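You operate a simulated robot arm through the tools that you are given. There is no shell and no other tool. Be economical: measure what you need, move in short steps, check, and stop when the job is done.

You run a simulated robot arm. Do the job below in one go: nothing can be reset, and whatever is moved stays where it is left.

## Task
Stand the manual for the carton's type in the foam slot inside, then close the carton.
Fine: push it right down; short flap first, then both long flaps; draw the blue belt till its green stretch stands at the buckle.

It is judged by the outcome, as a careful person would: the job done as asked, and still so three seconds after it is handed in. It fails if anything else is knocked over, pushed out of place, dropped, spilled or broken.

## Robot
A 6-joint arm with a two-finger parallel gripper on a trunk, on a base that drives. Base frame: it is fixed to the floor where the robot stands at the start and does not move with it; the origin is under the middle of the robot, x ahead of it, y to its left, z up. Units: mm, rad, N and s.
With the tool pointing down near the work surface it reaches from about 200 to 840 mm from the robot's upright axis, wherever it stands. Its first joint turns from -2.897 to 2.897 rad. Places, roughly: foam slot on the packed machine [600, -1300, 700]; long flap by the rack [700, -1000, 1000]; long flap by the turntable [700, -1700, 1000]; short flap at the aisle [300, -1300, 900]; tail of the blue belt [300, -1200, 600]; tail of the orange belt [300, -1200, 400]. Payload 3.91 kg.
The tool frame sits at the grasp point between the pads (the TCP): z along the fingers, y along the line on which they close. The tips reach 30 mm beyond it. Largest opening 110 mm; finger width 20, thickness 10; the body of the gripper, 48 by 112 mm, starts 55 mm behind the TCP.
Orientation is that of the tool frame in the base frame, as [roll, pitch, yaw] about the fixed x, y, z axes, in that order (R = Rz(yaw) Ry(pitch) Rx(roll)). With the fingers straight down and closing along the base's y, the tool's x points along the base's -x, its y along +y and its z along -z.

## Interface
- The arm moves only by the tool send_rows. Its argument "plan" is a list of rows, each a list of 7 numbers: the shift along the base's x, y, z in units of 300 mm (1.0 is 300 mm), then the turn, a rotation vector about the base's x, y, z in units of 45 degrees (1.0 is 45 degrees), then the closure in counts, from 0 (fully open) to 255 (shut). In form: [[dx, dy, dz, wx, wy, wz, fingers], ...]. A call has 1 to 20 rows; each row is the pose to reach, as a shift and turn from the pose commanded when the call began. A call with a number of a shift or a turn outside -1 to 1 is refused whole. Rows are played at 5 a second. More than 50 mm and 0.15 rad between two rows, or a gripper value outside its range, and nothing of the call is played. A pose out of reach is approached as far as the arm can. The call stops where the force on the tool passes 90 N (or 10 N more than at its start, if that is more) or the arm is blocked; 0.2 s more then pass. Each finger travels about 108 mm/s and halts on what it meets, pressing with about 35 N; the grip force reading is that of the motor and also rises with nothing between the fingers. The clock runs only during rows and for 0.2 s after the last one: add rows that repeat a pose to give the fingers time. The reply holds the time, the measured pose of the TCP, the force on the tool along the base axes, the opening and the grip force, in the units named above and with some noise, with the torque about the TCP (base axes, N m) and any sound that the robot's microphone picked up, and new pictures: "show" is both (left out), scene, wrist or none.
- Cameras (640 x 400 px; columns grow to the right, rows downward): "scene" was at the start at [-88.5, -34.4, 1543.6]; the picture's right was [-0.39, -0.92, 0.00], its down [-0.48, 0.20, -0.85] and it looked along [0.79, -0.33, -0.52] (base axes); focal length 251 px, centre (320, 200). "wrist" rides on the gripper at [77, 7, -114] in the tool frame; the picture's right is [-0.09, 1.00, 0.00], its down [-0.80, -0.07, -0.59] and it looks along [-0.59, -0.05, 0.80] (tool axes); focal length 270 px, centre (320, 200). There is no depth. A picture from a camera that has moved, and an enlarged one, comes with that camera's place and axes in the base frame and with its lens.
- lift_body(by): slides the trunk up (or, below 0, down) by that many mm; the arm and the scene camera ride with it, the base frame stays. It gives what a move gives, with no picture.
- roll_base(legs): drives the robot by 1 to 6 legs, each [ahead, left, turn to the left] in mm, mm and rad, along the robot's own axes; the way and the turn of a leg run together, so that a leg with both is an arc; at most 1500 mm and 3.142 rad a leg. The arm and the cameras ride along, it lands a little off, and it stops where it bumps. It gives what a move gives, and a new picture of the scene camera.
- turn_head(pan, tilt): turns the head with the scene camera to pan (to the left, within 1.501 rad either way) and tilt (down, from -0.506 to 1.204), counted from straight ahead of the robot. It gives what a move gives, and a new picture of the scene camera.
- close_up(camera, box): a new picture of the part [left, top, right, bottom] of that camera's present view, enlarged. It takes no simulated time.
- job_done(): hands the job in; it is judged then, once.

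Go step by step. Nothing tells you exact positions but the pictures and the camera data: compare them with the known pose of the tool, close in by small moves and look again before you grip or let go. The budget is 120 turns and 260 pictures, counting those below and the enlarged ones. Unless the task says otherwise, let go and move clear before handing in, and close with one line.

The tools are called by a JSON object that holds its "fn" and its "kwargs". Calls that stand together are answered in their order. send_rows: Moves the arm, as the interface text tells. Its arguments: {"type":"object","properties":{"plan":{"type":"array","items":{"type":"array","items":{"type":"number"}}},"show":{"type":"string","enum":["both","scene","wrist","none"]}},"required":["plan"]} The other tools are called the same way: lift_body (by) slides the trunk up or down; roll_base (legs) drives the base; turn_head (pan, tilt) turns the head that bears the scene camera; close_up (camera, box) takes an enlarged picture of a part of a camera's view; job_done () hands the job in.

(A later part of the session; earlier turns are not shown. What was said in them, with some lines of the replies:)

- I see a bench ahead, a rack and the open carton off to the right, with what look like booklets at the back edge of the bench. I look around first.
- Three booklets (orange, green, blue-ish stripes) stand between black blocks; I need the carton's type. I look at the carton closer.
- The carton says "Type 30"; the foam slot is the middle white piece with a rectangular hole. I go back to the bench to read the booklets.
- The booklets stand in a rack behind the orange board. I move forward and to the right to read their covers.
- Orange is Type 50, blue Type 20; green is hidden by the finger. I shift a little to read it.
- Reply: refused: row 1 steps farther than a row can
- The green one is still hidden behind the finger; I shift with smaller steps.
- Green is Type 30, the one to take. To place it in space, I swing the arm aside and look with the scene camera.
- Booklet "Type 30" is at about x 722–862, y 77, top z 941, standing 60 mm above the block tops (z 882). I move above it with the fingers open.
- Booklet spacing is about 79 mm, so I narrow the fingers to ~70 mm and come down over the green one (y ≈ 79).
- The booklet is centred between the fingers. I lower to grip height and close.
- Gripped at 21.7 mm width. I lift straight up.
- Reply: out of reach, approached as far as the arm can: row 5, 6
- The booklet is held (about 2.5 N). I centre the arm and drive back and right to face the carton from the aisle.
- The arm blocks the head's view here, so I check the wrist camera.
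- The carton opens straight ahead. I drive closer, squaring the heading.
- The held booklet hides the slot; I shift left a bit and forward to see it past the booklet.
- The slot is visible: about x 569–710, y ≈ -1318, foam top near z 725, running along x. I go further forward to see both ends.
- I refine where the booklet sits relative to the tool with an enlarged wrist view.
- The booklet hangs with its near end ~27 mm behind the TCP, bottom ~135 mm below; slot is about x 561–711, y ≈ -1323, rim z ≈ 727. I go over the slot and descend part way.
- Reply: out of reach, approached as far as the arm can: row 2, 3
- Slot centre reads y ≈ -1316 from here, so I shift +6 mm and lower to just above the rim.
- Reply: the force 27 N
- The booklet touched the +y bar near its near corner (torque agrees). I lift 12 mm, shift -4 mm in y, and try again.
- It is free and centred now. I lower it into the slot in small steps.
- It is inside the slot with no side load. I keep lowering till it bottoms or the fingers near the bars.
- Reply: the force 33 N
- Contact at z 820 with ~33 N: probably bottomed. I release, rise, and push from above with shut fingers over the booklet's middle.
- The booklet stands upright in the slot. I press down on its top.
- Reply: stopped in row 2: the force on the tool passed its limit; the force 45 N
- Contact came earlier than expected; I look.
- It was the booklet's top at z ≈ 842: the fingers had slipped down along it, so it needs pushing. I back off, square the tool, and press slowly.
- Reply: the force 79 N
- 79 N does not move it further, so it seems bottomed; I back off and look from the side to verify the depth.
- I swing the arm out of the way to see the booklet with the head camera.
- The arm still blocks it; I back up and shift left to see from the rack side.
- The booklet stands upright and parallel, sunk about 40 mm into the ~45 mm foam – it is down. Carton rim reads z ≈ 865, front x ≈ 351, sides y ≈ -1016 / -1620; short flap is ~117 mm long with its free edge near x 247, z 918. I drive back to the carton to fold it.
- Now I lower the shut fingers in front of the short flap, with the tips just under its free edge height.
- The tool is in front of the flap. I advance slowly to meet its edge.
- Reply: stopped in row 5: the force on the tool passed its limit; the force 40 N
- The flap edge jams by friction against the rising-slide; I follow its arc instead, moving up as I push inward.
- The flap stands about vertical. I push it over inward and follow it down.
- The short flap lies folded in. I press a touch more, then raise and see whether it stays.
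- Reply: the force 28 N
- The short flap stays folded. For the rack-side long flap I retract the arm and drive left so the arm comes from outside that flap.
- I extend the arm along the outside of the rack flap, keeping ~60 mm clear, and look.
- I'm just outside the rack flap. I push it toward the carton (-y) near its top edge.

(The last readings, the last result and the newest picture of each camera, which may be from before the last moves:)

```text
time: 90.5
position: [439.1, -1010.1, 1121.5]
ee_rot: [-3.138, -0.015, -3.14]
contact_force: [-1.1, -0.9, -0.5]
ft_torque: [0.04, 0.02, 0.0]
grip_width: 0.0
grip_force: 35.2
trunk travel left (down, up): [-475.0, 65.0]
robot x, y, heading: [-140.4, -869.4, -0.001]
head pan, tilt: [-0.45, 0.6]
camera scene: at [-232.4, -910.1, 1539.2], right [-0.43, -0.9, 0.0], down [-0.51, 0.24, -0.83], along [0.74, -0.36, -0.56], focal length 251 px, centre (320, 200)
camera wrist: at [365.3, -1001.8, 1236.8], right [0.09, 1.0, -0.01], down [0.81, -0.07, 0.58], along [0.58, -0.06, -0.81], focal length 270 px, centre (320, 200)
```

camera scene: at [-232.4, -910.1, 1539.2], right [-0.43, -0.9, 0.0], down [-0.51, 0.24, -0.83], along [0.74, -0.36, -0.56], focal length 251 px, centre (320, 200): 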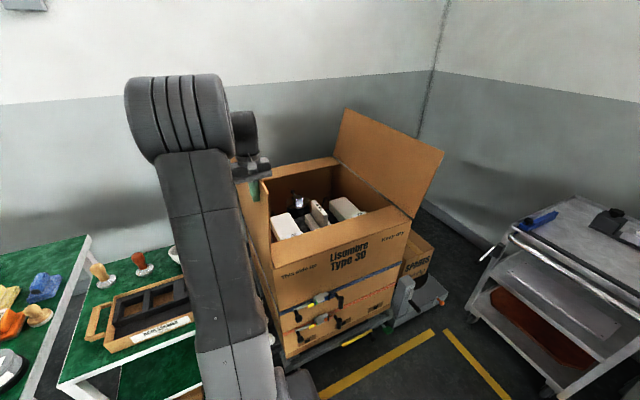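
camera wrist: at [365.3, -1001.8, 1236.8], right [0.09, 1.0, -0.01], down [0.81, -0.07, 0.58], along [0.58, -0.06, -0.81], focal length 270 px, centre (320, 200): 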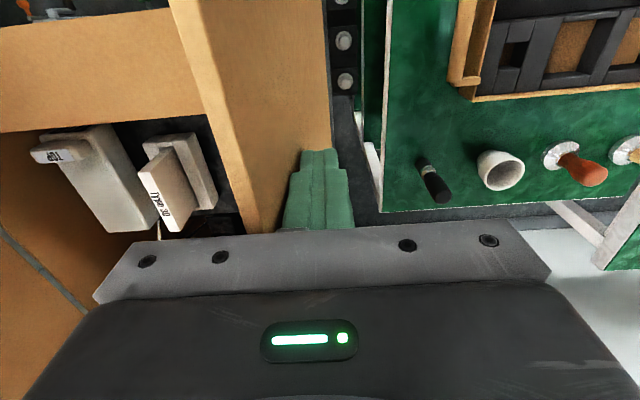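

The flap is near vertical. I carry it over and down along its arc.

{"fn": "send_rows", "kwargs": {"plan": [[0, -0.12, -0.013, 0, 0, 0, 255], [0, -0.253, -0.05, 0, 0, 0, 255], [0, -0.38, -0.113, 0, 0, 0, 255], [0, -0.487, -0.193, 0, 0, 0, 255], [0, -0.58, -0.293, 0, 0, 0, 255], [0, -0.65, -0.403, 0, 0, 0, 255], [0, -0.697, -0.52, 0, 0, 0, 255], [0, -0.72, -0.63, 0, 0, 0, 255], [0, -0.72, -0.63, 0, 0, 0, 255]]}}

```text
time: 92.5
position: [438.2, -1225.6, 930.9]
ee_rot: [-3.137, -0.014, 3.14]
contact_force: [-0.1, 0.2, 0.1]
ft_torque: [0.03, -0.03, -0.01]
grip_width: 0.0
grip_force: 34.5
trunk travel left (down, up): [-475.0, 65.0]
robot x, y, heading: [-141.8, -872.6, 0.0]
head pan, tilt: [-0.45, 0.6]
camera scene: at [-232.4, -910.1, 1539.2], right [-0.43, -0.9, 0.0], down [-0.51, 0.24, -0.82], along [0.74, -0.36, -0.57], focal length 251 px, centre (320, 200)
camera wrist: at [363.2, -1217.9, 1045.9], right [0.09, 1.0, -0.01], down [0.81, -0.07, 0.58], along [0.58, -0.06, -0.81], focal length 270 px, centre (320, 200)
```

scene: 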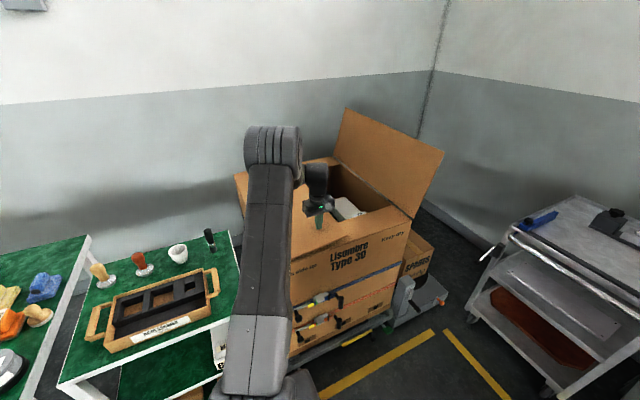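
wrist: 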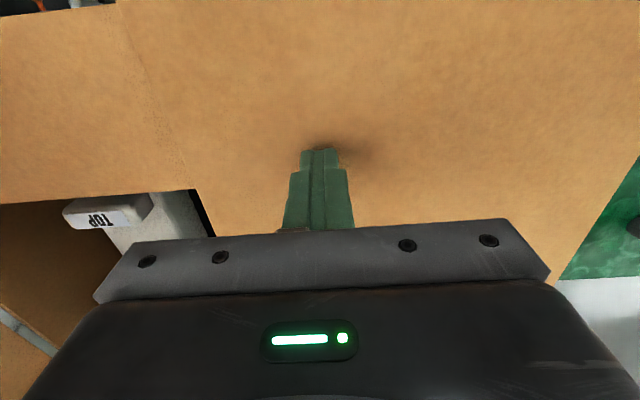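

Nearly flat; I press the rest down gently.

{"fn": "send_rows", "kwargs": {"plan": [[0, 0, -0.04, 0, 0, 0, 255], [0, 0, -0.065, 0, 0, 0, 255], [0, 0, -0.085, 0, 0, 0, 255], [0, 0, -0.1, 0, 0, 0, 255], [0, 0, -0.1, 0, 0, 0, 255]], "show": "none"}}

{"fn": "send_rows", "kwargs": {"plan": [[0, 0.03, 0.15, 0, 0, 0, 255], [0, 0.05, 0.3, 0, 0, 0, 255], [-0.1, 0.05, 0.42, 0, 0, 0, 255], [-0.2, 0.1, 0.54, 0, 0, 0, 255], [-0.3, 0.15, 0.65, 0, 0, 0, 255], [-0.42, 0.25, 0.7, 0, 0, 0, 255], [-0.55, 0.3, 0.75, 0, 0, 0, 255], [-0.7, 0.3, 0.8, 0, 0, 0, 255]]}}

```text
time: 93.7
position: [438.2, -1226.2, 906.6]
ee_rot: [-3.134, -0.009, 3.141]
contact_force: [-0.5, 3.7, 24.8]
ft_torque: [0.15, -0.17, -0.08]
grip_width: 0.1
grip_force: 34.2
trunk travel left (down, up): [-475.0, 65.0]
robot x, y, heading: [-142.9, -870.3, 0.001]
head pan, tilt: [-0.45, 0.6]
```

```text
time: 95.5
position: [228.4, -1140.4, 1145.6]
ee_rot: [-3.138, -0.013, 3.141]
contact_force: [-0.4, 0.3, 0.2]
ft_torque: [0.01, -0.02, 0.0]
grip_width: 0.1
grip_force: 34.7
trunk travel left (down, up): [-475.0, 65.0]
robot x, y, heading: [-142.6, -870.4, 0.005]
head pan, tilt: [-0.45, 0.6]
camera scene: at [-233.6, -909.9, 1539.2], right [-0.43, -0.9, 0.0], down [-0.51, 0.24, -0.83], along [0.74, -0.36, -0.56], focal length 251 px, centre (320, 200)
camera wrist: at [153.7, -1133.2, 1260.7], right [0.09, 1.0, -0.01], down [0.81, -0.07, 0.58], along [0.58, -0.06, -0.81], focal length 270 px, centre (320, 200)
```

scene: 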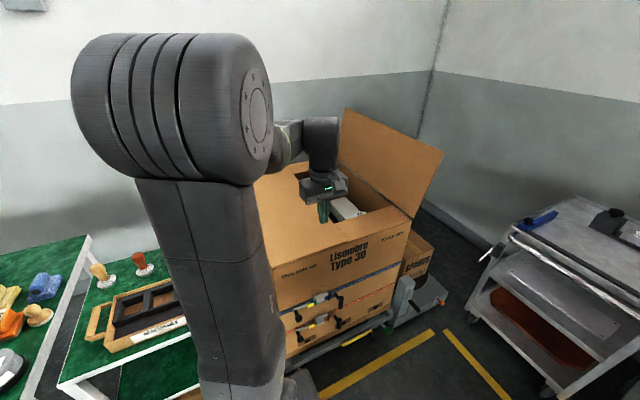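
wrist: 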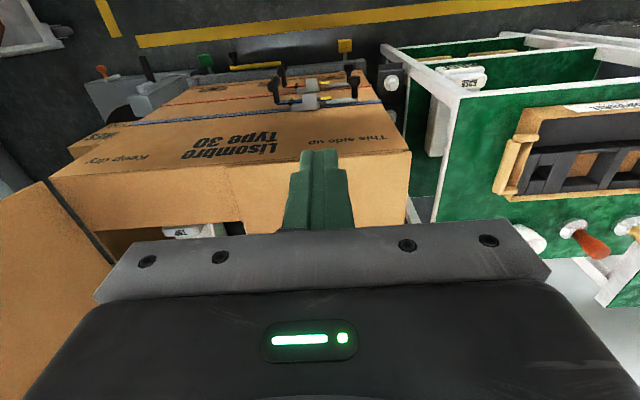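

The rack flap stays down. Now I drive right to come from outside the turntable-side flap.

{"fn": "send_rows", "kwargs": {"plan": [[-0.1, 0.1, 0.1, 0, 0, 0, 255], [-0.1, 0.2, 0.15, 0, 0, 0, 255]], "show": "none"}}

{"fn": "roll_base", "kwargs": {"legs": [[0, -770, 0]]}}

{"fn": "turn_head", "kwargs": {"pan": 0.4, "tilt": 0.6}}

```text
refused: row 1 steps farther than a row can; nothing moved
```

```text
time: 99.6
position: [220.9, -1904.6, 1146.2]
ee_rot: [-3.138, -0.015, 3.124]
contact_force: [0.3, -0.7, 0.5]
ft_torque: [0.01, 0.0, 0.04]
grip_width: 0.0
grip_force: 34.9
trunk travel left (down, up): [-475.0, 65.0]
robot x, y, heading: [-144.3, -1625.9, -0.014]
head pan, tilt: [-0.45, 0.6]
camera scene: at [-237.1, -1664.9, 1539.2], right [-0.45, -0.89, 0.0], down [-0.51, 0.25, -0.82], along [0.74, -0.37, -0.57], focal length 251 px, centre (320, 200)
```

scene: 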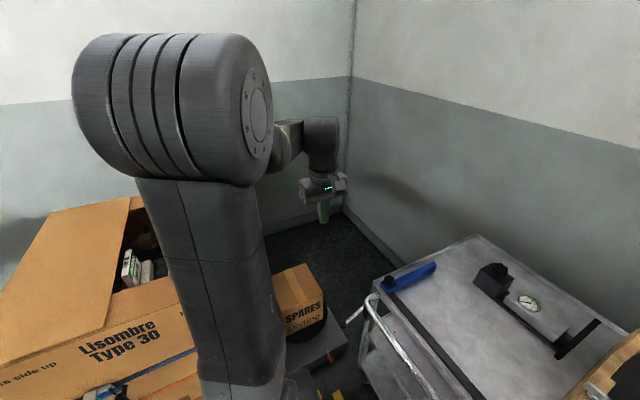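

```text
time: 100.8
position: [222.2, -1904.7, 1145.2]
ee_rot: [-3.138, -0.013, 3.124]
contact_force: [1.2, 0.1, 0.4]
ft_torque: [-0.03, 0.01, -0.03]
grip_width: 0.0
grip_force: 34.7
trunk travel left (down, up): [-475.0, 65.0]
robot x, y, heading: [-148.0, -1628.2, -0.013]
head pan, tilt: [0.4, 0.6]
camera scene: at [-234.2, -1591.8, 1539.2], right [0.38, -0.93, 0.0], down [-0.52, -0.21, -0.83], along [0.76, 0.31, -0.56], focal length 251 px, centre (320, 200)
```

scene: 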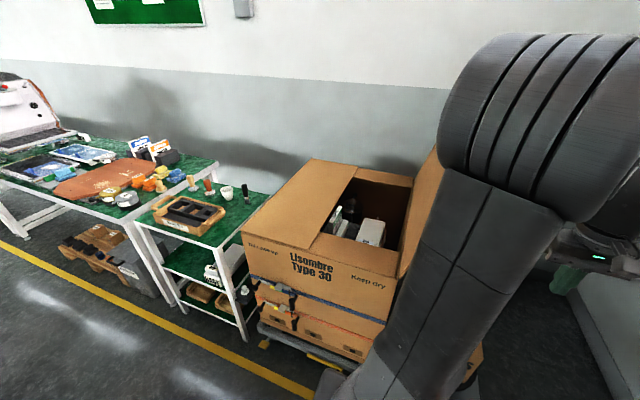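

The rack flap lies flat. I extend the arm outside the turntable flap.

{"fn": "send_rows", "kwargs": {"plan": [[0.14, 0.0, 0, 0, 0, 0, 255], [0.28, 0.05, 0, 0, 0, 0, 255], [0.42, 0.1, 0, 0, 0, 0, 255], [0.56, 0.15, 0, 0, 0, 0, 255], [0.7, 0.2, 0, 0, 0, 0, 255], [0.73, 0.22, -0.03, 0, 0, 0, 255], [0.73, 0.22, -0.03, 0, 0, 0, 255]]}}

```text
time: 102.4
position: [436.5, -1836.9, 1137.3]
ee_rot: [-3.139, -0.014, 3.125]
contact_force: [0.1, 0.1, -0.3]
ft_torque: [-0.04, -0.01, 0.03]
grip_width: 0.1
grip_force: 35.2
trunk travel left (down, up): [-475.0, 65.0]
robot x, y, heading: [-148.6, -1629.2, -0.014]
head pan, tilt: [0.4, 0.6]
camera scene: at [-234.3, -1591.7, 1539.2], right [0.38, -0.93, 0.0], down [-0.52, -0.21, -0.83], along [0.76, 0.31, -0.56], focal length 251 px, centre (320, 200)
camera wrist: at [363.3, -1827.8, 1251.8], right [0.11, 0.99, -0.01], down [0.81, -0.08, 0.58], along [0.58, -0.07, -0.81], focal length 270 px, centre (320, 200)
```

scene: 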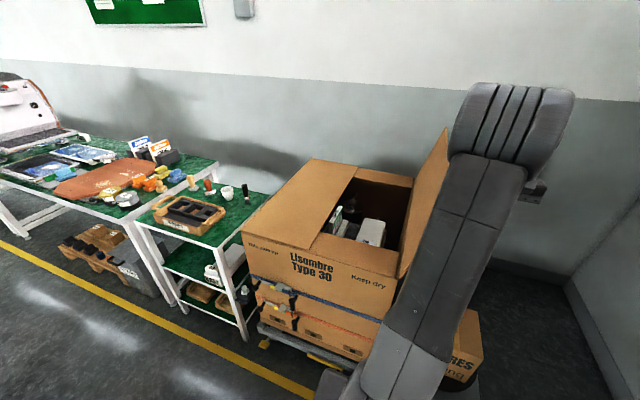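
wrist: 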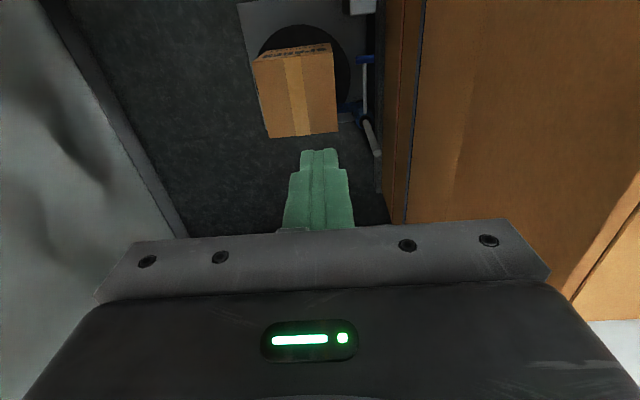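

I push this flap toward +y up to vertical.

{"fn": "send_rows", "kwargs": {"plan": [[0, 0.12, -0.057, 0, 0, 0.02, 255], [0, 0.26, -0.057, 0, 0, 0.02, 255], [0, 0.36, -0.057, 0, 0, 0.02, 255], [0, 0.42, -0.057, 0, 0, 0.02, 255], [0, 0.48, -0.057, 0, 0, 0.02, 255], [0, 0.54, -0.057, 0, 0, 0.02, 255], [0, 0.6, -0.057, 0, 0, 0.02, 255], [0, 0.65, -0.057, 0, 0, 0.02, 255], [0, 0.69, -0.057, 0, 0, 0.02, 255]]}}

```text
time: 104.4
position: [438.3, -1630.1, 1118.4]
ee_rot: [-3.138, -0.013, 3.14]
contact_force: [-0.9, 0.6, 0.0]
ft_torque: [-0.01, -0.01, 0.0]
grip_width: 0.0
grip_force: 35.2
trunk travel left (down, up): [-475.0, 65.0]
robot x, y, heading: [-142.1, -1626.7, -0.018]
head pan, tilt: [0.4, 0.6]
camera scene: at [-234.2, -1591.5, 1539.2], right [0.38, -0.93, 0.0], down [-0.52, -0.21, -0.83], along [0.76, 0.31, -0.56], focal length 251 px, centre (320, 200)
camera wrist: at [363.9, -1621.0, 1233.2], right [0.09, 1.0, -0.01], down [0.81, -0.07, 0.58], along [0.58, -0.06, -0.81], focal length 270 px, centre (320, 200)
```

scene: 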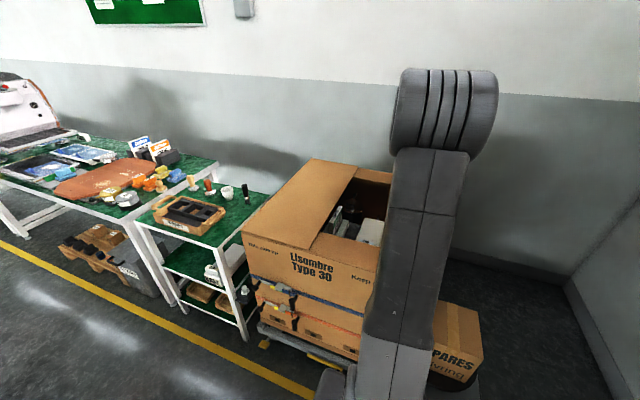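
wrist: 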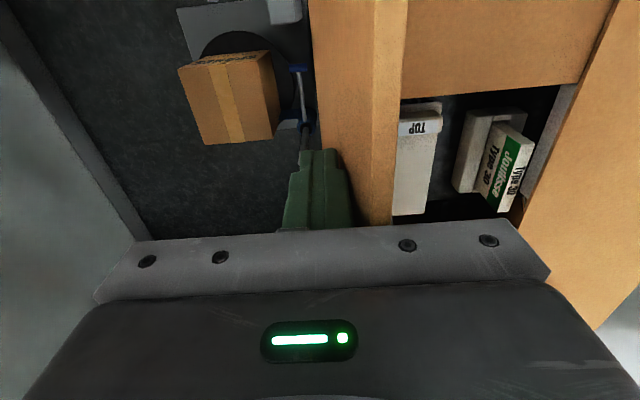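

Now over and down along its arc.

{"fn": "send_rows", "kwargs": {"plan": [[0, 0.13, -0.013, 0, 0, 0, 255], [0, 0.265, -0.05, 0, 0, 0, 255], [0, 0.39, -0.113, 0, 0, 0, 255], [0, 0.497, -0.193, 0, 0, 0, 255], [0, 0.59, -0.293, 0, 0, 0, 255], [0, 0.66, -0.403, 0, 0, 0, 255], [0, 0.7, -0.52, 0, 0, 0, 255], [0, 0.72, -0.62, 0, 0, 0, 255], [0, 0.72, -0.66, 0, 0, 0, 255], [0, 0.72, -0.69, 0, 0, 0, 255], [0, 0.72, -0.71, 0, 0, 0, 255], [0, 0.72, -0.72, 0, 0, 0, 255]]}}

```text
time: 107.0
position: [438.3, -1414.4, 906.4]
ee_rot: [-3.139, -0.009, 3.139]
contact_force: [-4.1, 2.6, 26.0]
ft_torque: [0.09, -0.1, -0.18]
grip_width: 0.1
grip_force: 34.9
trunk travel left (down, up): [-475.0, 65.0]
robot x, y, heading: [-145.1, -1629.0, -0.013]
head pan, tilt: [0.4, 0.6]
camera scene: at [-237.3, -1592.0, 1539.6], right [0.38, -0.93, 0.0], down [-0.52, -0.21, -0.83], along [0.77, 0.31, -0.56], focal length 251 px, centre (320, 200)
camera wrist: at [363.7, -1406.0, 1021.1], right [0.09, 1.0, 0.0], down [0.81, -0.07, 0.59], along [0.59, -0.05, -0.81], focal length 270 px, centre (320, 200)
```

scene: 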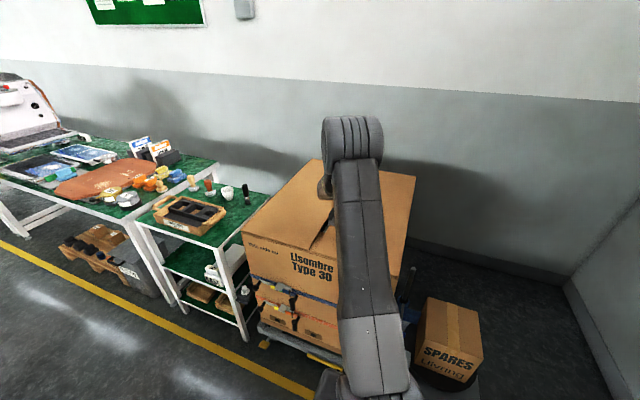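
wrist: 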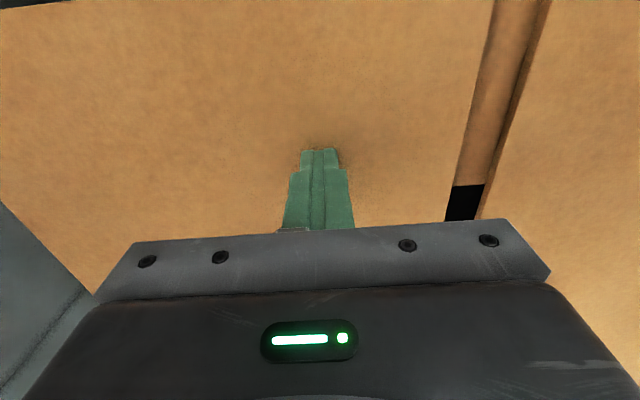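

Both long flaps are down. I rise, pull back and look at the lid and the belt.

{"fn": "send_rows", "kwargs": {"plan": [[0, 0, 0.15, 0, 0, 0, 255], [0, 0, 0.3, 0, 0, 0, 255], [-0.1, 0.0, 0.42, 0, 0, 0, 255], [-0.2, 0, 0.54, 0, 0, 0, 255], [-0.3, 0, 0.65, 0, 0, 0, 255], [-0.42, -0.05, 0.7, 0, 0, 0, 255], [-0.55, -0.1, 0.75, 0, 0, 0, 255], [-0.68, -0.15, 0.78, 0, 0, 0, 255]], "show": "none"}}

{"fn": "turn_head", "kwargs": {"pan": 0.45, "tilt": 0.7}}

{"fn": "close_up", "kwargs": {"camera": "scene", "box": [220, 130, 420, 350]}}

```text
time: 108.8
position: [231.7, -1459.8, 1138.3]
ee_rot: [-3.138, -0.014, 3.137]
contact_force: [0.1, 0.2, 0.4]
ft_torque: [0.03, 0.01, -0.02]
grip_width: 0.0
grip_force: 34.9
trunk travel left (down, up): [-475.0, 65.0]
robot x, y, heading: [-141.5, -1625.9, -0.016]
head pan, tilt: [0.4, 0.6]
```

```text
time: 109.5
position: [232.8, -1459.2, 1137.8]
ee_rot: [-3.139, -0.015, 3.14]
contact_force: [-0.8, -0.8, 0.6]
ft_torque: [0.02, -0.01, 0.0]
grip_width: 0.1
grip_force: 35.1
trunk travel left (down, up): [-475.0, 65.0]
robot x, y, heading: [-144.6, -1628.8, -0.012]
head pan, tilt: [0.45, 0.7]
camera scene: at [-239.3, -1589.1, 1530.6], right [0.42, -0.91, 0.0], down [-0.58, -0.27, -0.77], along [0.69, 0.32, -0.64], focal length 251 px, centre (320, 200)
```

scene: 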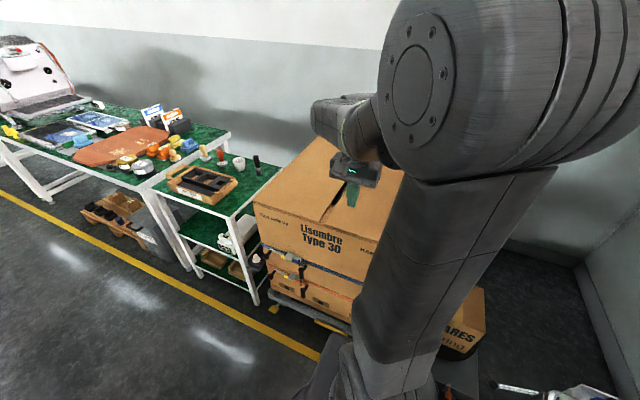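

```text
1.82 times, centred on (320, 240) of scene
camera zoom: at [-239.3, -1589.1, 1530.6], right [0.42, -0.91, 0.0], down [-0.58, -0.27, -0.77], along [0.69, 0.32, -0.64], focal length 456 px, centre (320, 127)
```

zoom: 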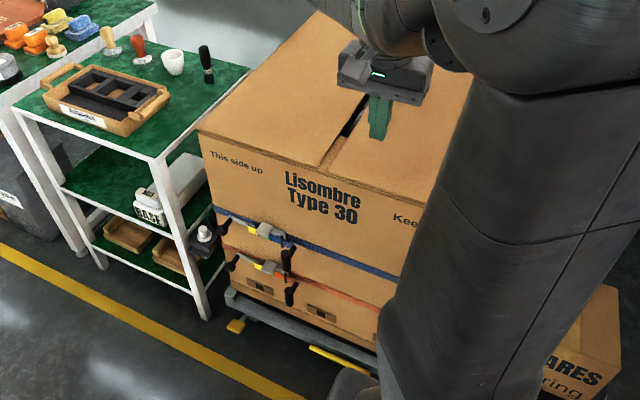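

The lid is closed flat. Next the belt: I swing the arm to the right side and drive left to see the buckle.

{"fn": "send_rows", "kwargs": {"plan": [[-0.05, -0.14, 0, 0, 0, 0, 255], [-0.1, -0.28, 0, 0, 0, 0, 255], [-0.1, -0.44, 0, 0, 0, 0, 255], [-0.1, -0.6, 0, 0, 0, 0, 255], [-0.1, -0.76, 0, 0, 0, 0, 200], [-0.15, -0.9, 0, 0, 0, 0, 100], [-0.2, -0.99, 0, 0, 0, 0, 0]], "show": "none"}}

{"fn": "roll_base", "kwargs": {"legs": [[-60, 450, 0.013]]}}

{"fn": "turn_head", "kwargs": {"pan": 0.25, "tilt": 0.95}}

{"fn": "close_up", "kwargs": {"camera": "scene", "box": [200, 100, 440, 260]}}

```text
time: 111.0
position: [174.4, -1756.7, 1135.3]
ee_rot: [-3.138, -0.014, 3.141]
contact_force: [0.3, -0.2, 0.0]
ft_torque: [-0.02, 0.0, 0.0]
grip_width: 109.8
grip_force: 0.0
trunk travel left (down, up): [-475.0, 65.0]
robot x, y, heading: [-144.3, -1626.1, -0.011]
head pan, tilt: [0.45, 0.7]
```

```text
time: 113.7
position: [120.4, -1313.8, 1135.4]
ee_rot: [-3.137, -0.014, 3.141]
contact_force: [-0.2, -0.2, 0.6]
ft_torque: [0.0, 0.0, -0.01]
grip_width: 109.7
grip_force: 0.0
trunk travel left (down, up): [-475.0, 65.0]
robot x, y, heading: [-202.9, -1185.4, -0.013]
head pan, tilt: [0.45, 0.7]
camera scene: at [-294.2, -1148.3, 1530.6], right [0.42, -0.91, 0.0], down [-0.58, -0.27, -0.76], along [0.69, 0.32, -0.64], focal length 251 px, centre (320, 200)
```

scene: 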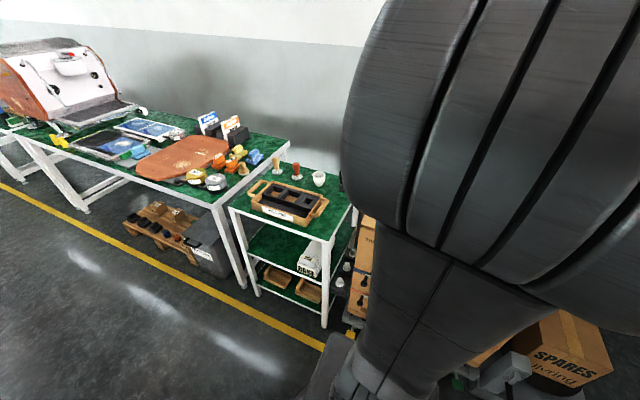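

```text
time: 114.5
position: [121.2, -1314.5, 1135.6]
ee_rot: [-3.137, -0.015, 3.141]
contact_force: [0.1, 0.7, -0.9]
ft_torque: [0.01, -0.01, 0.01]
grip_width: 110.1
grip_force: 0.1
trunk travel left (down, up): [-475.0, 65.0]
robot x, y, heading: [-199.2, -1189.6, -0.014]
head pan, tilt: [0.25, 0.949]
camera scene: at [-300.3, -1167.7, 1510.9], right [0.24, -0.97, 0.0], down [-0.79, -0.19, -0.58], along [0.57, 0.14, -0.81], focal length 251 px, centre (320, 200)
```

scene: 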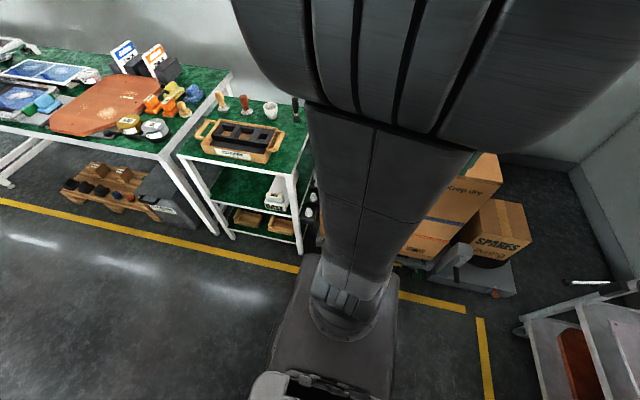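

```text
2.50 times, centred on (320, 180) of scene
camera zoom: at [-300.3, -1167.7, 1510.9], right [0.24, -0.97, 0.0], down [-0.79, -0.19, -0.58], along [0.57, 0.14, -0.81], focal length 627 px, centre (320, 250)
```

zoom: 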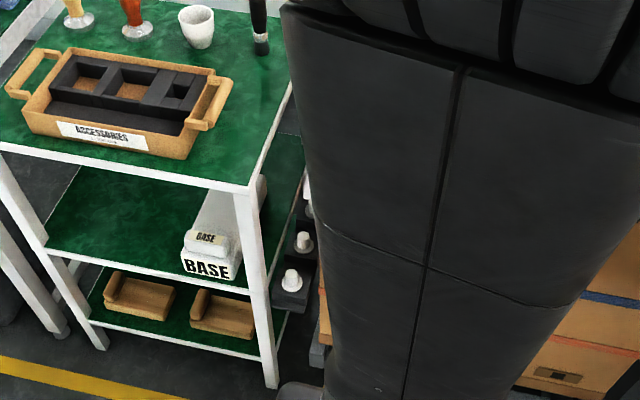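

I use the wrist camera: bring the gripper in front of the buckle, above it.

{"fn": "send_rows", "kwargs": {"plan": [[0, 0.1, -0.12, 0, 0, 0, 0], [0, 0.2, -0.24, 0, 0, 0, 0], [0, 0.3, -0.36, 0, 0, 0, 0], [0, 0.38, -0.48, 0, 0, 0, 0], [0, 0.38, -0.63, 0, 0, 0, 0], [0, 0.38, -0.78, 0, 0, 0, 0], [0, 0.38, -0.78, 0, 0, 0, 0]], "show": "wrist"}}

{"fn": "close_up", "kwargs": {"camera": "wrist", "box": [220, 90, 420, 220]}}

```text
time: 116.1
position: [119.0, -1200.3, 903.4]
ee_rot: [-3.137, -0.015, 3.141]
contact_force: [0.1, 0.3, -0.2]
ft_torque: [-0.03, -0.03, -0.06]
grip_width: 109.8
grip_force: 0.1
trunk travel left (down, up): [-475.0, 65.0]
robot x, y, heading: [-200.3, -1186.9, -0.015]
head pan, tilt: [0.25, 0.949]
camera wrist: at [44.8, -1191.9, 1017.5], right [0.09, 1.0, -0.01], down [0.81, -0.07, 0.58], along [0.58, -0.06, -0.81], focal length 270 px, centre (320, 200)
```

wrist: 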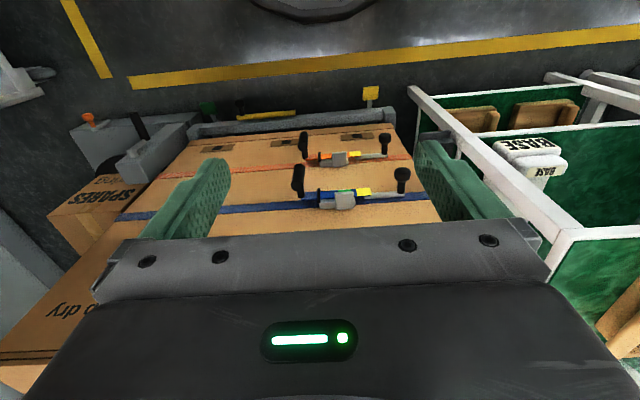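

```text
3.08 times, centred on (320, 155) of wrist
camera zoom: at [44.8, -1191.9, 1017.5], right [0.09, 1.0, -0.01], down [0.81, -0.07, 0.58], along [0.58, -0.06, -0.81], focal length 832 px, centre (320, 338)
```

zoom: 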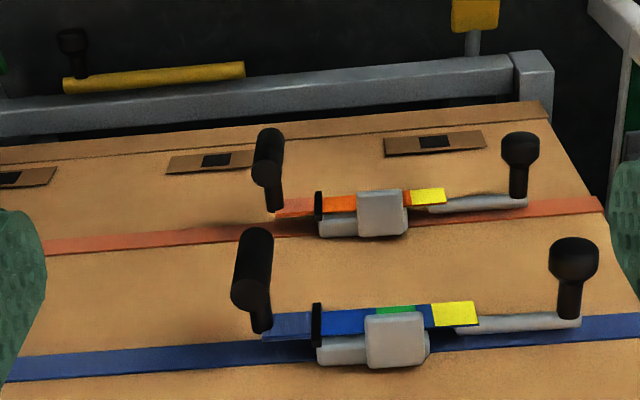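

The blue strip has blue, green and yellow stretches around the buckle, with a T-handle at its -y end. I move closer for a finer look.

{"fn": "send_rows", "kwargs": {"plan": [[0.1, 0, -0.1, 0, 0, 0, 0], [0.2, 0, -0.2, 0, 0, 0, 0], [0.28, 0, -0.34, 0, 0, 0, 0], [0.28, 0, -0.36, 0, 0, 0, 0]], "show": "wrist"}}

{"fn": "close_up", "kwargs": {"camera": "wrist", "box": [250, 110, 430, 225]}}

{"fn": "turn_head", "kwargs": {"pan": -0.2, "tilt": 0.9}}

```text
time: 117.1
position: [206.5, -1196.6, 795.5]
ee_rot: [-3.138, -0.012, -3.139]
contact_force: [0.0, 0.4, -1.1]
ft_torque: [-0.02, 0.02, 0.04]
grip_width: 110.3
grip_force: 0.0
trunk travel left (down, up): [-475.0, 65.0]
robot x, y, heading: [-201.8, -1184.7, -0.014]
head pan, tilt: [0.25, 0.949]
camera wrist: at [132.7, -1188.9, 910.8], right [0.09, 1.0, -0.01], down [0.81, -0.07, 0.58], along [0.58, -0.06, -0.81], focal length 270 px, centre (320, 200)
```

wrist: 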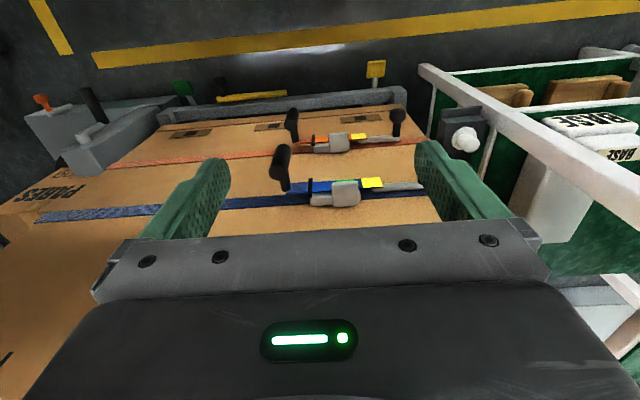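

```text
3.48 times, centred on (340, 168) of wrist
camera zoom: at [132.7, -1188.9, 910.8], right [0.09, 1.0, -0.01], down [0.81, -0.07, 0.58], along [0.58, -0.06, -0.81], focal length 940 px, centre (250, 313)
```

zoom: 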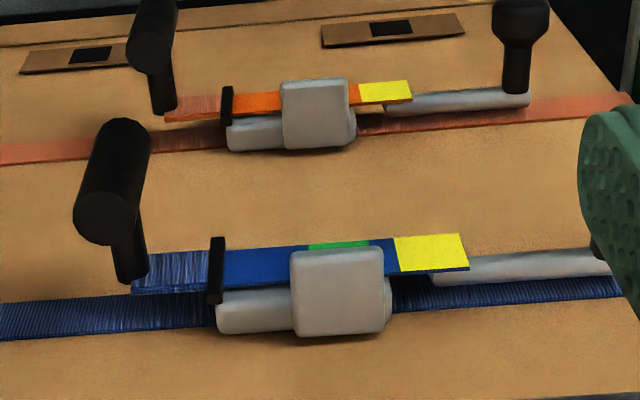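

```text
time: 118.0
position: [208.3, -1197.5, 796.4]
ee_rot: [-3.138, -0.014, -3.141]
contact_force: [0.6, -0.3, 0.0]
ft_torque: [-0.02, 0.0, 0.04]
grip_width: 110.1
grip_force: 0.1
trunk travel left (down, up): [-475.0, 65.0]
robot x, y, heading: [-198.5, -1185.6, -0.015]
head pan, tilt: [-0.201, 0.901]
camera scene: at [-297.1, -1200.7, 1514.4], right [-0.21, -0.98, 0.0], down [-0.77, 0.17, -0.62], along [0.61, -0.13, -0.78], focal length 251 px, centre (320, 200)
```

scene: 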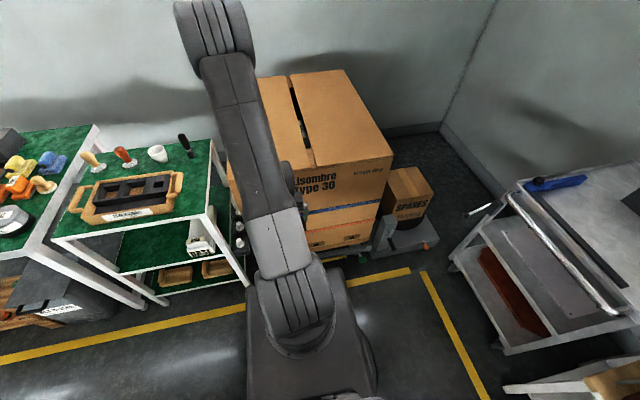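

The T-handle of the blue tail stands at about (291, -1257), z 552–627, a vertical bar ~20 mm thick. I line up in y, lower the trunk, and look again.

{"fn": "send_rows", "kwargs": {"plan": [[0, -0.1, 0, 0, 0.0, 0, 60], [-0.03, -0.2, 0, 0, 0, 0, 116], [-0.03, -0.2, 0, 0, 0, 0, 116]], "show": "none"}}

{"fn": "lift_body", "kwargs": {"by": -150}}

{"fn": "close_up", "kwargs": {"camera": "wrist", "box": [220, 90, 420, 230]}}

```text
time: 118.8
position: [197.3, -1258.9, 795.4]
ee_rot: [-3.138, -0.013, 3.14]
contact_force: [-0.5, 0.5, 0.1]
ft_torque: [0.02, 0.01, -0.02]
grip_width: 59.7
grip_force: 0.1
trunk travel left (down, up): [-475.0, 65.0]
robot x, y, heading: [-199.6, -1190.0, -0.011]
head pan, tilt: [-0.201, 0.901]
```

```text
time: 120.6
position: [197.4, -1258.1, 644.5]
ee_rot: [-3.137, -0.014, 3.141]
contact_force: [0.0, -0.5, 0.3]
ft_torque: [0.01, 0.0, -0.01]
grip_width: 60.2
grip_force: 0.1
trunk travel left (down, up): [-325.0, 215.0]
robot x, y, heading: [-199.3, -1188.9, -0.008]
head pan, tilt: [-0.201, 0.901]
```

```text
2.86 times, centred on (320, 160) of wrist
camera zoom: at [122.9, -1250.0, 760.1], right [0.09, 1.0, -0.01], down [0.81, -0.07, 0.58], along [0.58, -0.06, -0.81], focal length 772 px, centre (320, 314)
```

zoom: 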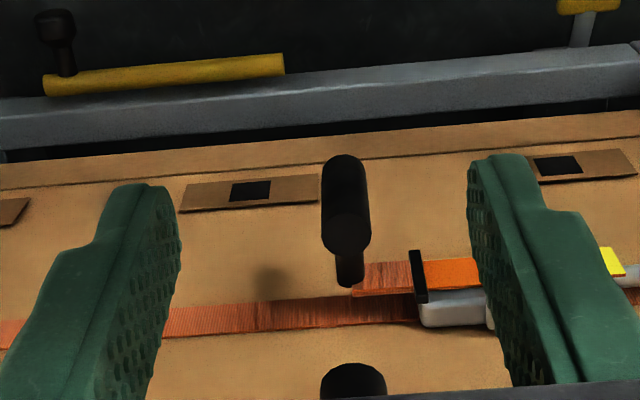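

The handle is straight ahead between the fingers. I lower 40 mm and go forward to straddle it.

{"fn": "send_rows", "kwargs": {"plan": [[0, 0.005, -0.07, 0, 0, 0, 116], [0, 0.005, -0.13, 0, 0, 0, 116], [0.1, 0.005, -0.13, 0, 0, 0, 116], [0.2, 0.005, -0.13, 0, 0, 0, 116], [0.26, 0.005, -0.13, 0, 0, 0, 116], [0.31, 0.005, -0.13, 0, 0, 0, 116], [0.31, 0.005, -0.13, 0, 0, 0, 116]]}}

{"fn": "close_up", "kwargs": {"camera": "wrist", "box": [220, 90, 460, 230]}}

```text
time: 122.2
position: [290.1, -1257.4, 605.7]
ee_rot: [-3.137, -0.015, 3.141]
contact_force: [0.2, -0.9, 0.5]
ft_torque: [0.01, 0.0, 0.01]
grip_width: 60.3
grip_force: 0.1
trunk travel left (down, up): [-325.0, 215.0]
robot x, y, heading: [-195.3, -1188.1, -0.014]
head pan, tilt: [-0.201, 0.901]
camera scene: at [-297.1, -1200.8, 1364.5], right [-0.21, -0.98, 0.0], down [-0.77, 0.17, -0.62], along [0.61, -0.13, -0.78], focal length 251 px, centre (320, 200)
camera wrist: at [216.1, -1249.2, 721.0], right [0.09, 1.0, -0.01], down [0.81, -0.07, 0.58], along [0.58, -0.06, -0.81], focal length 270 px, centre (320, 200)
```

scene: 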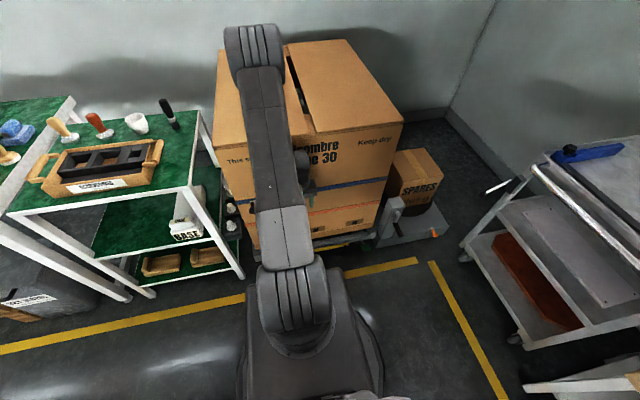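
wrist: 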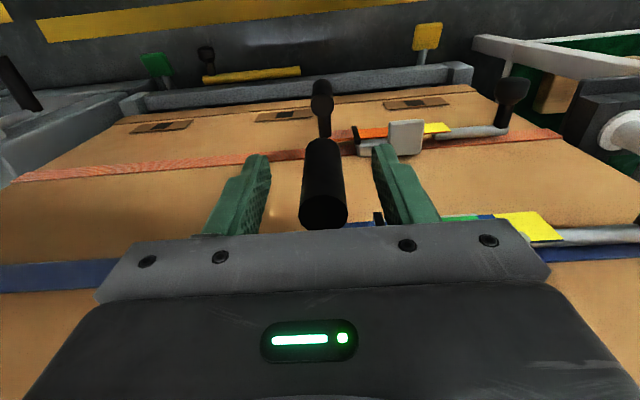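

```text
2.67 times, centred on (340, 160) of wrist
camera zoom: at [216.1, -1249.2, 721.0], right [0.09, 1.0, -0.01], down [0.81, -0.07, 0.58], along [0.58, -0.06, -0.81], focal length 721 px, centre (267, 307)
```

zoom: 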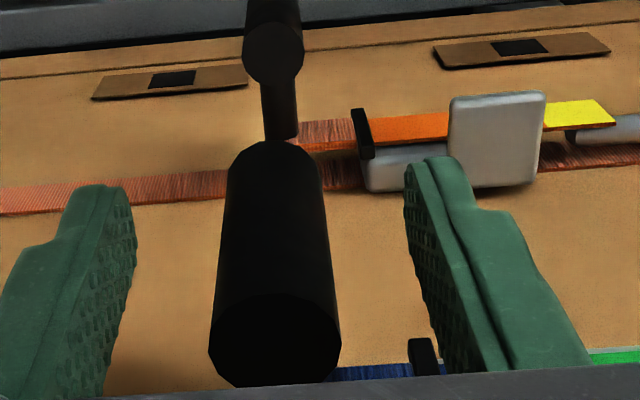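

The handle is centred between the fingers. I close on it.

{"fn": "send_rows", "kwargs": {"plan": [[0, 0.007, 0, 0, 0, 0, 160], [0, 0.007, 0, 0, 0, 0, 220], [0, 0.007, 0, 0, 0, 0, 255], [0, 0.007, 0, 0, 0, 0, 255]], "show": "none"}}

{"fn": "send_rows", "kwargs": {"plan": [[0, -0.02, 0, 0, 0, 0, 255], [0, -0.04, 0, 0, 0, 0, 255], [0, -0.06, 0, 0, 0, 0, 255]], "show": "wrist"}}

{"fn": "close_up", "kwargs": {"camera": "wrist", "box": [220, 90, 560, 260]}}

```text
time: 123.2
position: [290.4, -1255.9, 605.7]
ee_rot: [-3.136, -0.014, 3.139]
contact_force: [1.0, -10.5, 1.6]
ft_torque: [0.52, -0.03, -0.04]
grip_width: 21.4
grip_force: 45.2
trunk travel left (down, up): [-325.0, 215.0]
robot x, y, heading: [-203.2, -1184.4, -0.013]
head pan, tilt: [-0.201, 0.901]
```

```text
time: 124.0
position: [291.1, -1273.3, 605.5]
ee_rot: [-3.138, -0.016, -3.141]
contact_force: [6.7, 0.7, -15.9]
ft_torque: [0.62, -1.0, 0.04]
grip_width: 21.3
grip_force: 44.9
trunk travel left (down, up): [-325.0, 215.0]
robot x, y, heading: [-201.7, -1188.1, -0.015]
head pan, tilt: [-0.201, 0.901]
camera wrist: at [216.2, -1264.4, 720.5], right [0.09, 1.0, -0.01], down [0.81, -0.07, 0.58], along [0.58, -0.06, -0.81], focal length 270 px, centre (320, 200)
```

wrist: 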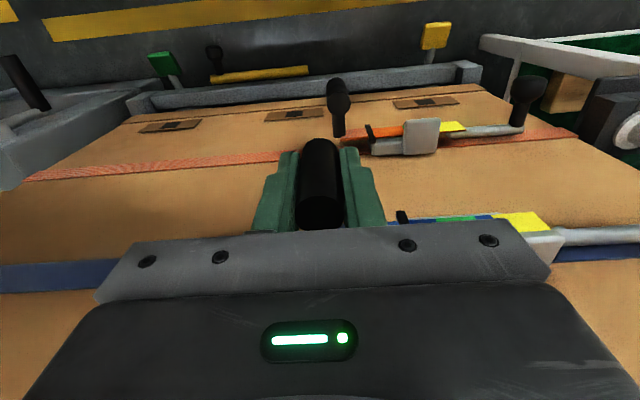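

```text
1.88 times, centred on (390, 175) of wrist
camera zoom: at [216.2, -1264.4, 720.5], right [0.09, 1.0, -0.01], down [0.81, -0.07, 0.58], along [0.58, -0.06, -0.81], focal length 509 px, centre (188, 247)
```

zoom: 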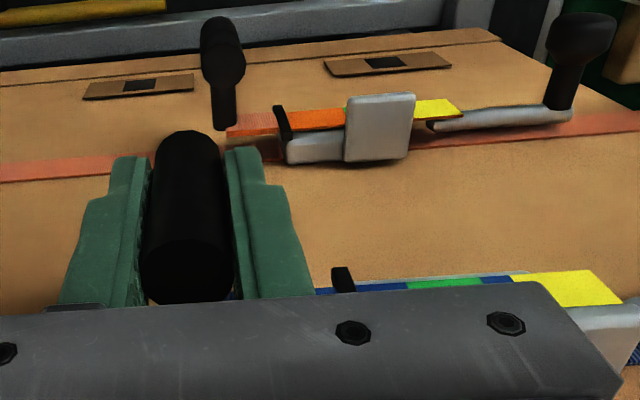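

Drawing works: the strip moved 18 mm relative to the black bar at the buckle's mouth, which stays fixed. I keep drawing in small steps toward bringing green to it.

{"fn": "send_rows", "kwargs": {"plan": [[0, -0.02, 0, 0, 0, 0, 255], [0, -0.04, 0, 0, 0, 0, 255], [0, -0.06, 0, 0, 0, 0, 255], [0, -0.06, 0, 0, 0, 0, 255]], "show": "none"}}

{"fn": "close_up", "kwargs": {"camera": "wrist", "box": [300, 120, 560, 260]}}

```text
time: 125.0
position: [290.3, -1290.2, 605.4]
ee_rot: [-3.14, -0.015, 3.141]
contact_force: [0.5, 5.2, 2.4]
ft_torque: [0.65, 1.16, 0.02]
grip_width: 21.1
grip_force: 44.9
trunk travel left (down, up): [-325.0, 215.0]
robot x, y, heading: [-200.7, -1185.2, -0.012]
head pan, tilt: [-0.201, 0.901]
```

```text
2.46 times, centred on (430, 190) of wrist
camera zoom: at [216.3, -1282.2, 720.6], right [0.09, 1.0, -0.01], down [0.81, -0.07, 0.58], along [0.58, -0.06, -0.81], focal length 665 px, centre (49, 225)
```

zoom: 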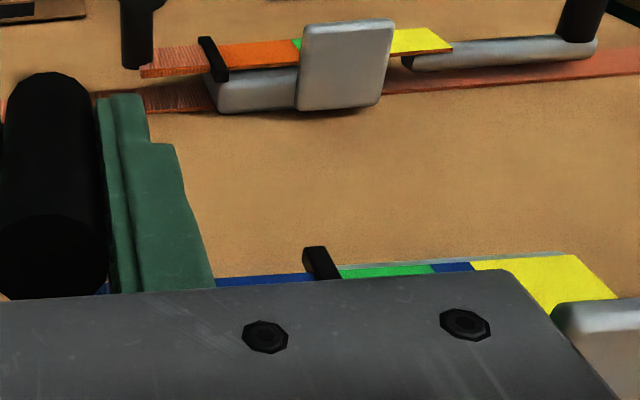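

Green now begins right at the black bar; about 11 mm more centres it.

{"fn": "send_rows", "kwargs": {"plan": [[0, -0.02, 0, 0, 0, 0, 255], [0, -0.038, 0, 0, 0, 0, 255], [0, -0.038, 0, 0, 0, 0, 255]], "show": "none"}}

{"fn": "close_up", "kwargs": {"camera": "wrist", "box": [300, 120, 560, 260]}}

```text
time: 125.8
position: [291.1, -1301.9, 605.6]
ee_rot: [-3.136, -0.013, 3.141]
contact_force: [-0.9, 8.2, -0.9]
ft_torque: [0.62, 0.39, 0.04]
grip_width: 21.3
grip_force: 45.4
trunk travel left (down, up): [-325.0, 215.0]
robot x, y, heading: [-205.1, -1188.6, -0.009]
head pan, tilt: [-0.201, 0.901]
```

```text
2.46 times, centred on (430, 190) of wrist
camera zoom: at [216.3, -1293.9, 720.5], right [0.09, 1.0, -0.01], down [0.81, -0.07, 0.58], along [0.58, -0.06, -0.81], focal length 665 px, centre (49, 225)
```

zoom: 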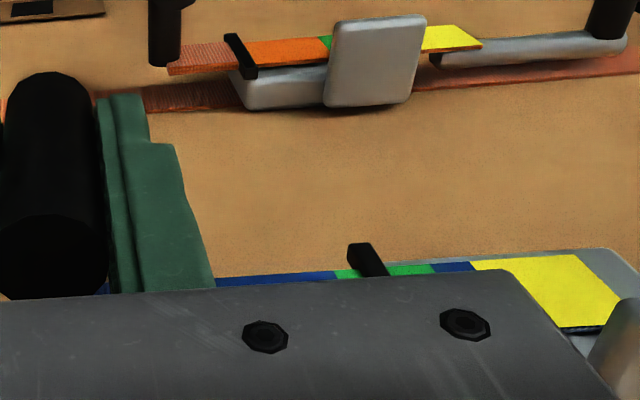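

The bar now stands in the middle of the green stretch. I let go, back off and check that it holds.

{"fn": "send_rows", "kwargs": {"plan": [[0, 0, 0, 0, 0, 0, 200], [0, 0, 0, 0, 0, 0, 150], [0, 0, 0, 0, 0, 0, 110], [0, 0, 0, 0, 0, 0, 110], [-0.1, 0, 0, 0, 0, 0, 110], [-0.22, 0, 0.0, 0, 0, 0, 110], [-0.34, 0, 0.1, 0, 0, 0, 110], [-0.4, 0.12, 0.18, 0, 0, 0, 110], [-0.42, 0.26, 0.26, 0, 0, 0, 110], [-0.42, 0.38, 0.36, 0, 0, 0, 110], [-0.42, 0.42, 0.48, 0, 0, 0, 0]], "show": "wrist"}}

{"fn": "close_up", "kwargs": {"camera": "wrist", "box": [220, 90, 440, 230]}}

```text
time: 128.2
position: [165.3, -1172.8, 748.5]
ee_rot: [-3.135, -0.017, 3.14]
contact_force: [-0.7, 1.2, 0.5]
ft_torque: [-0.02, 0.0, 0.0]
grip_width: 109.9
grip_force: 0.2
trunk travel left (down, up): [-325.0, 215.0]
robot x, y, heading: [-201.3, -1185.1, -0.011]
head pan, tilt: [-0.201, 0.901]
camera wrist: at [89.9, -1164.4, 865.0], right [0.09, 1.0, -0.01], down [0.81, -0.07, 0.58], along [0.58, -0.06, -0.81], focal length 270 px, centre (320, 200)
```

wrist: 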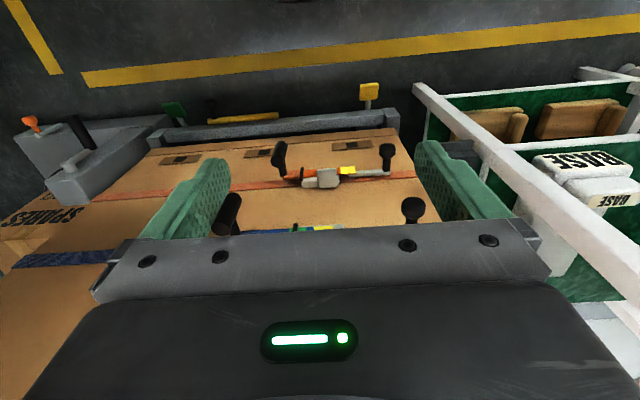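

```text
2.86 times, centred on (330, 160) of wrist
camera zoom: at [89.9, -1164.4, 865.0], right [0.09, 1.0, -0.01], down [0.81, -0.07, 0.58], along [0.58, -0.06, -0.81], focal length 772 px, centre (291, 314)
```

zoom: 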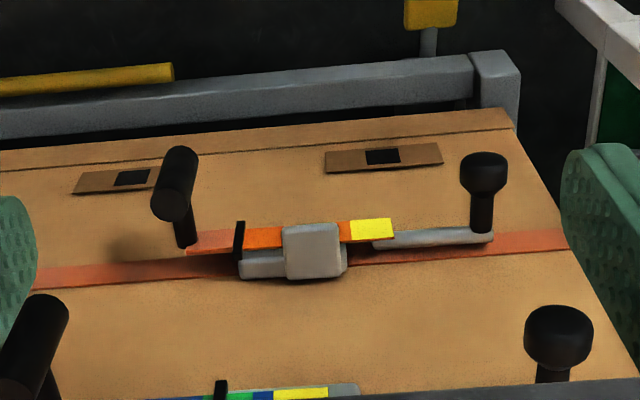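

It held. I raise for a full view of the buckle.

{"fn": "send_rows", "kwargs": {"plan": [[0, 0, 0.14, 0, 0, 0, 0], [0.05, 0, 0.27, 0, 0, 0, 0], [0.1, 0, 0.4, 0, 0, 0, 0], [0.12, 0, 0.4, 0, 0, 0, 0]], "show": "none"}}

{"fn": "close_up", "kwargs": {"camera": "wrist", "box": [230, 120, 410, 230]}}

{"fn": "lift_body", "kwargs": {"by": 150}}

```text
time: 129.2
position: [201.6, -1172.6, 870.1]
ee_rot: [-3.138, -0.016, 3.141]
contact_force: [-0.7, -0.1, 0.8]
ft_torque: [0.02, -0.02, -0.01]
grip_width: 109.8
grip_force: 0.1
trunk travel left (down, up): [-325.0, 215.0]
robot x, y, heading: [-200.0, -1187.0, -0.007]
head pan, tilt: [-0.201, 0.901]
```

```text
3.56 times, centred on (320, 175) of wrist
camera zoom: at [127.3, -1164.9, 985.5], right [0.09, 1.0, -0.01], down [0.81, -0.07, 0.58], along [0.58, -0.06, -0.81], focal length 961 px, centre (320, 289)
```

zoom: 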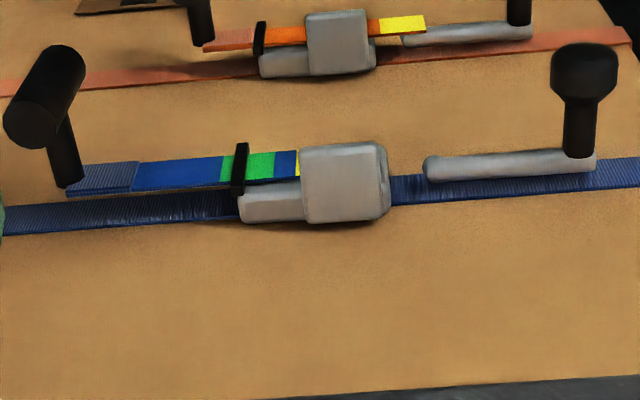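

```text
time: 130.9
position: [201.9, -1173.5, 1020.0]
ee_rot: [-3.137, -0.014, 3.141]
contact_force: [-0.3, -0.6, -0.9]
ft_torque: [0.0, -0.01, 0.01]
grip_width: 110.1
grip_force: 0.1
trunk travel left (down, up): [-475.0, 65.0]
robot x, y, heading: [-202.1, -1188.7, -0.012]
head pan, tilt: [-0.201, 0.901]
```

The black bar stands within the green stretch, clearly. A last look at the lid and surroundings.

{"fn": "send_rows", "kwargs": {"plan": [[-0.1, 0, 0.1, 0, 0, 0, 0], [-0.2, 0, 0.2, 0, 0, 0, 0], [-0.2, 0, 0.35, 0, 0, 0, 0], [-0.2, 0, 0.45, 0, 0, 0, 0]]}}

{"fn": "close_up", "kwargs": {"camera": "wrist", "box": [100, 80, 440, 240]}}

```text
time: 131.9
position: [138.7, -1173.0, 1155.5]
ee_rot: [-3.138, -0.015, -3.141]
contact_force: [0.0, 0.2, 0.4]
ft_torque: [-0.01, 0.02, 0.03]
grip_width: 109.8
grip_force: 0.0
trunk travel left (down, up): [-475.0, 65.0]
robot x, y, heading: [-199.7, -1186.4, -0.011]
head pan, tilt: [-0.201, 0.901]
camera scene: at [-297.4, -1200.8, 1514.4], right [-0.21, -0.98, 0.0], down [-0.77, 0.17, -0.62], along [0.61, -0.13, -0.78], focal length 251 px, centre (320, 200)
camera wrist: at [65.2, -1164.0, 1271.0], right [0.09, 1.0, -0.01], down [0.81, -0.07, 0.58], along [0.58, -0.06, -0.81], focal length 270 px, centre (320, 200)
```

scene: 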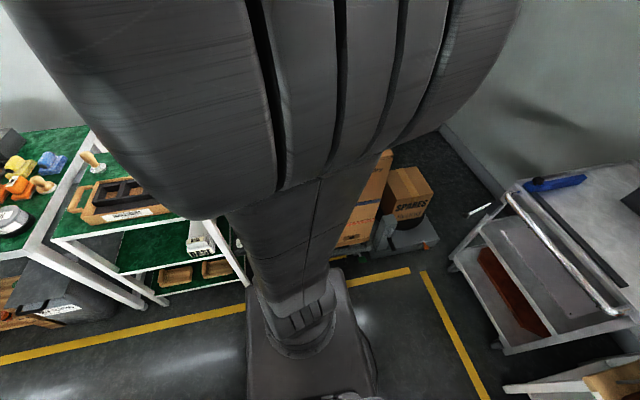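
wrist: 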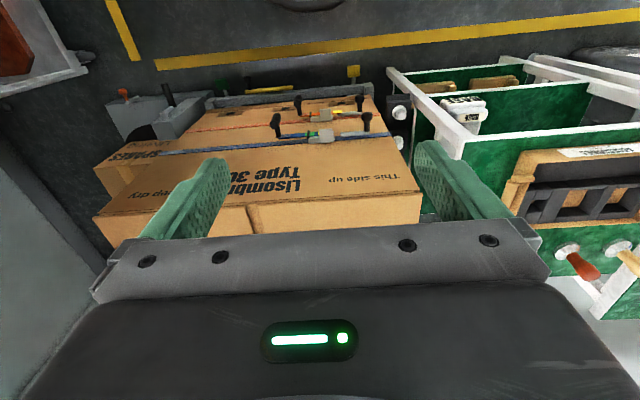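

```text
1.88 times, centred on (270, 160) of wrist
camera zoom: at [65.2, -1164.0, 1271.0], right [0.09, 1.0, -0.01], down [0.81, -0.07, 0.58], along [0.58, -0.06, -0.81], focal length 509 px, centre (414, 275)
```

zoom: 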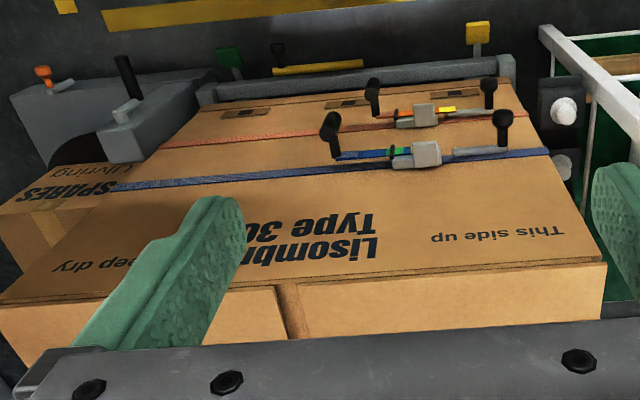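

The carton is closed flat, the green stretch is at the blue buckle, nothing else was disturbed, and the arm is clear. I hand the job in.

{"fn": "job_done", "kwargs": {}}

```text
The job is handed in.
```

The Type 30 manual is standing in the foam slot. All three flaps are folded in order, and the blue belt is drawn so its green stretch stands at the buckle. I took the black bar at the buckle's mouth as the mark. The job is handed in.
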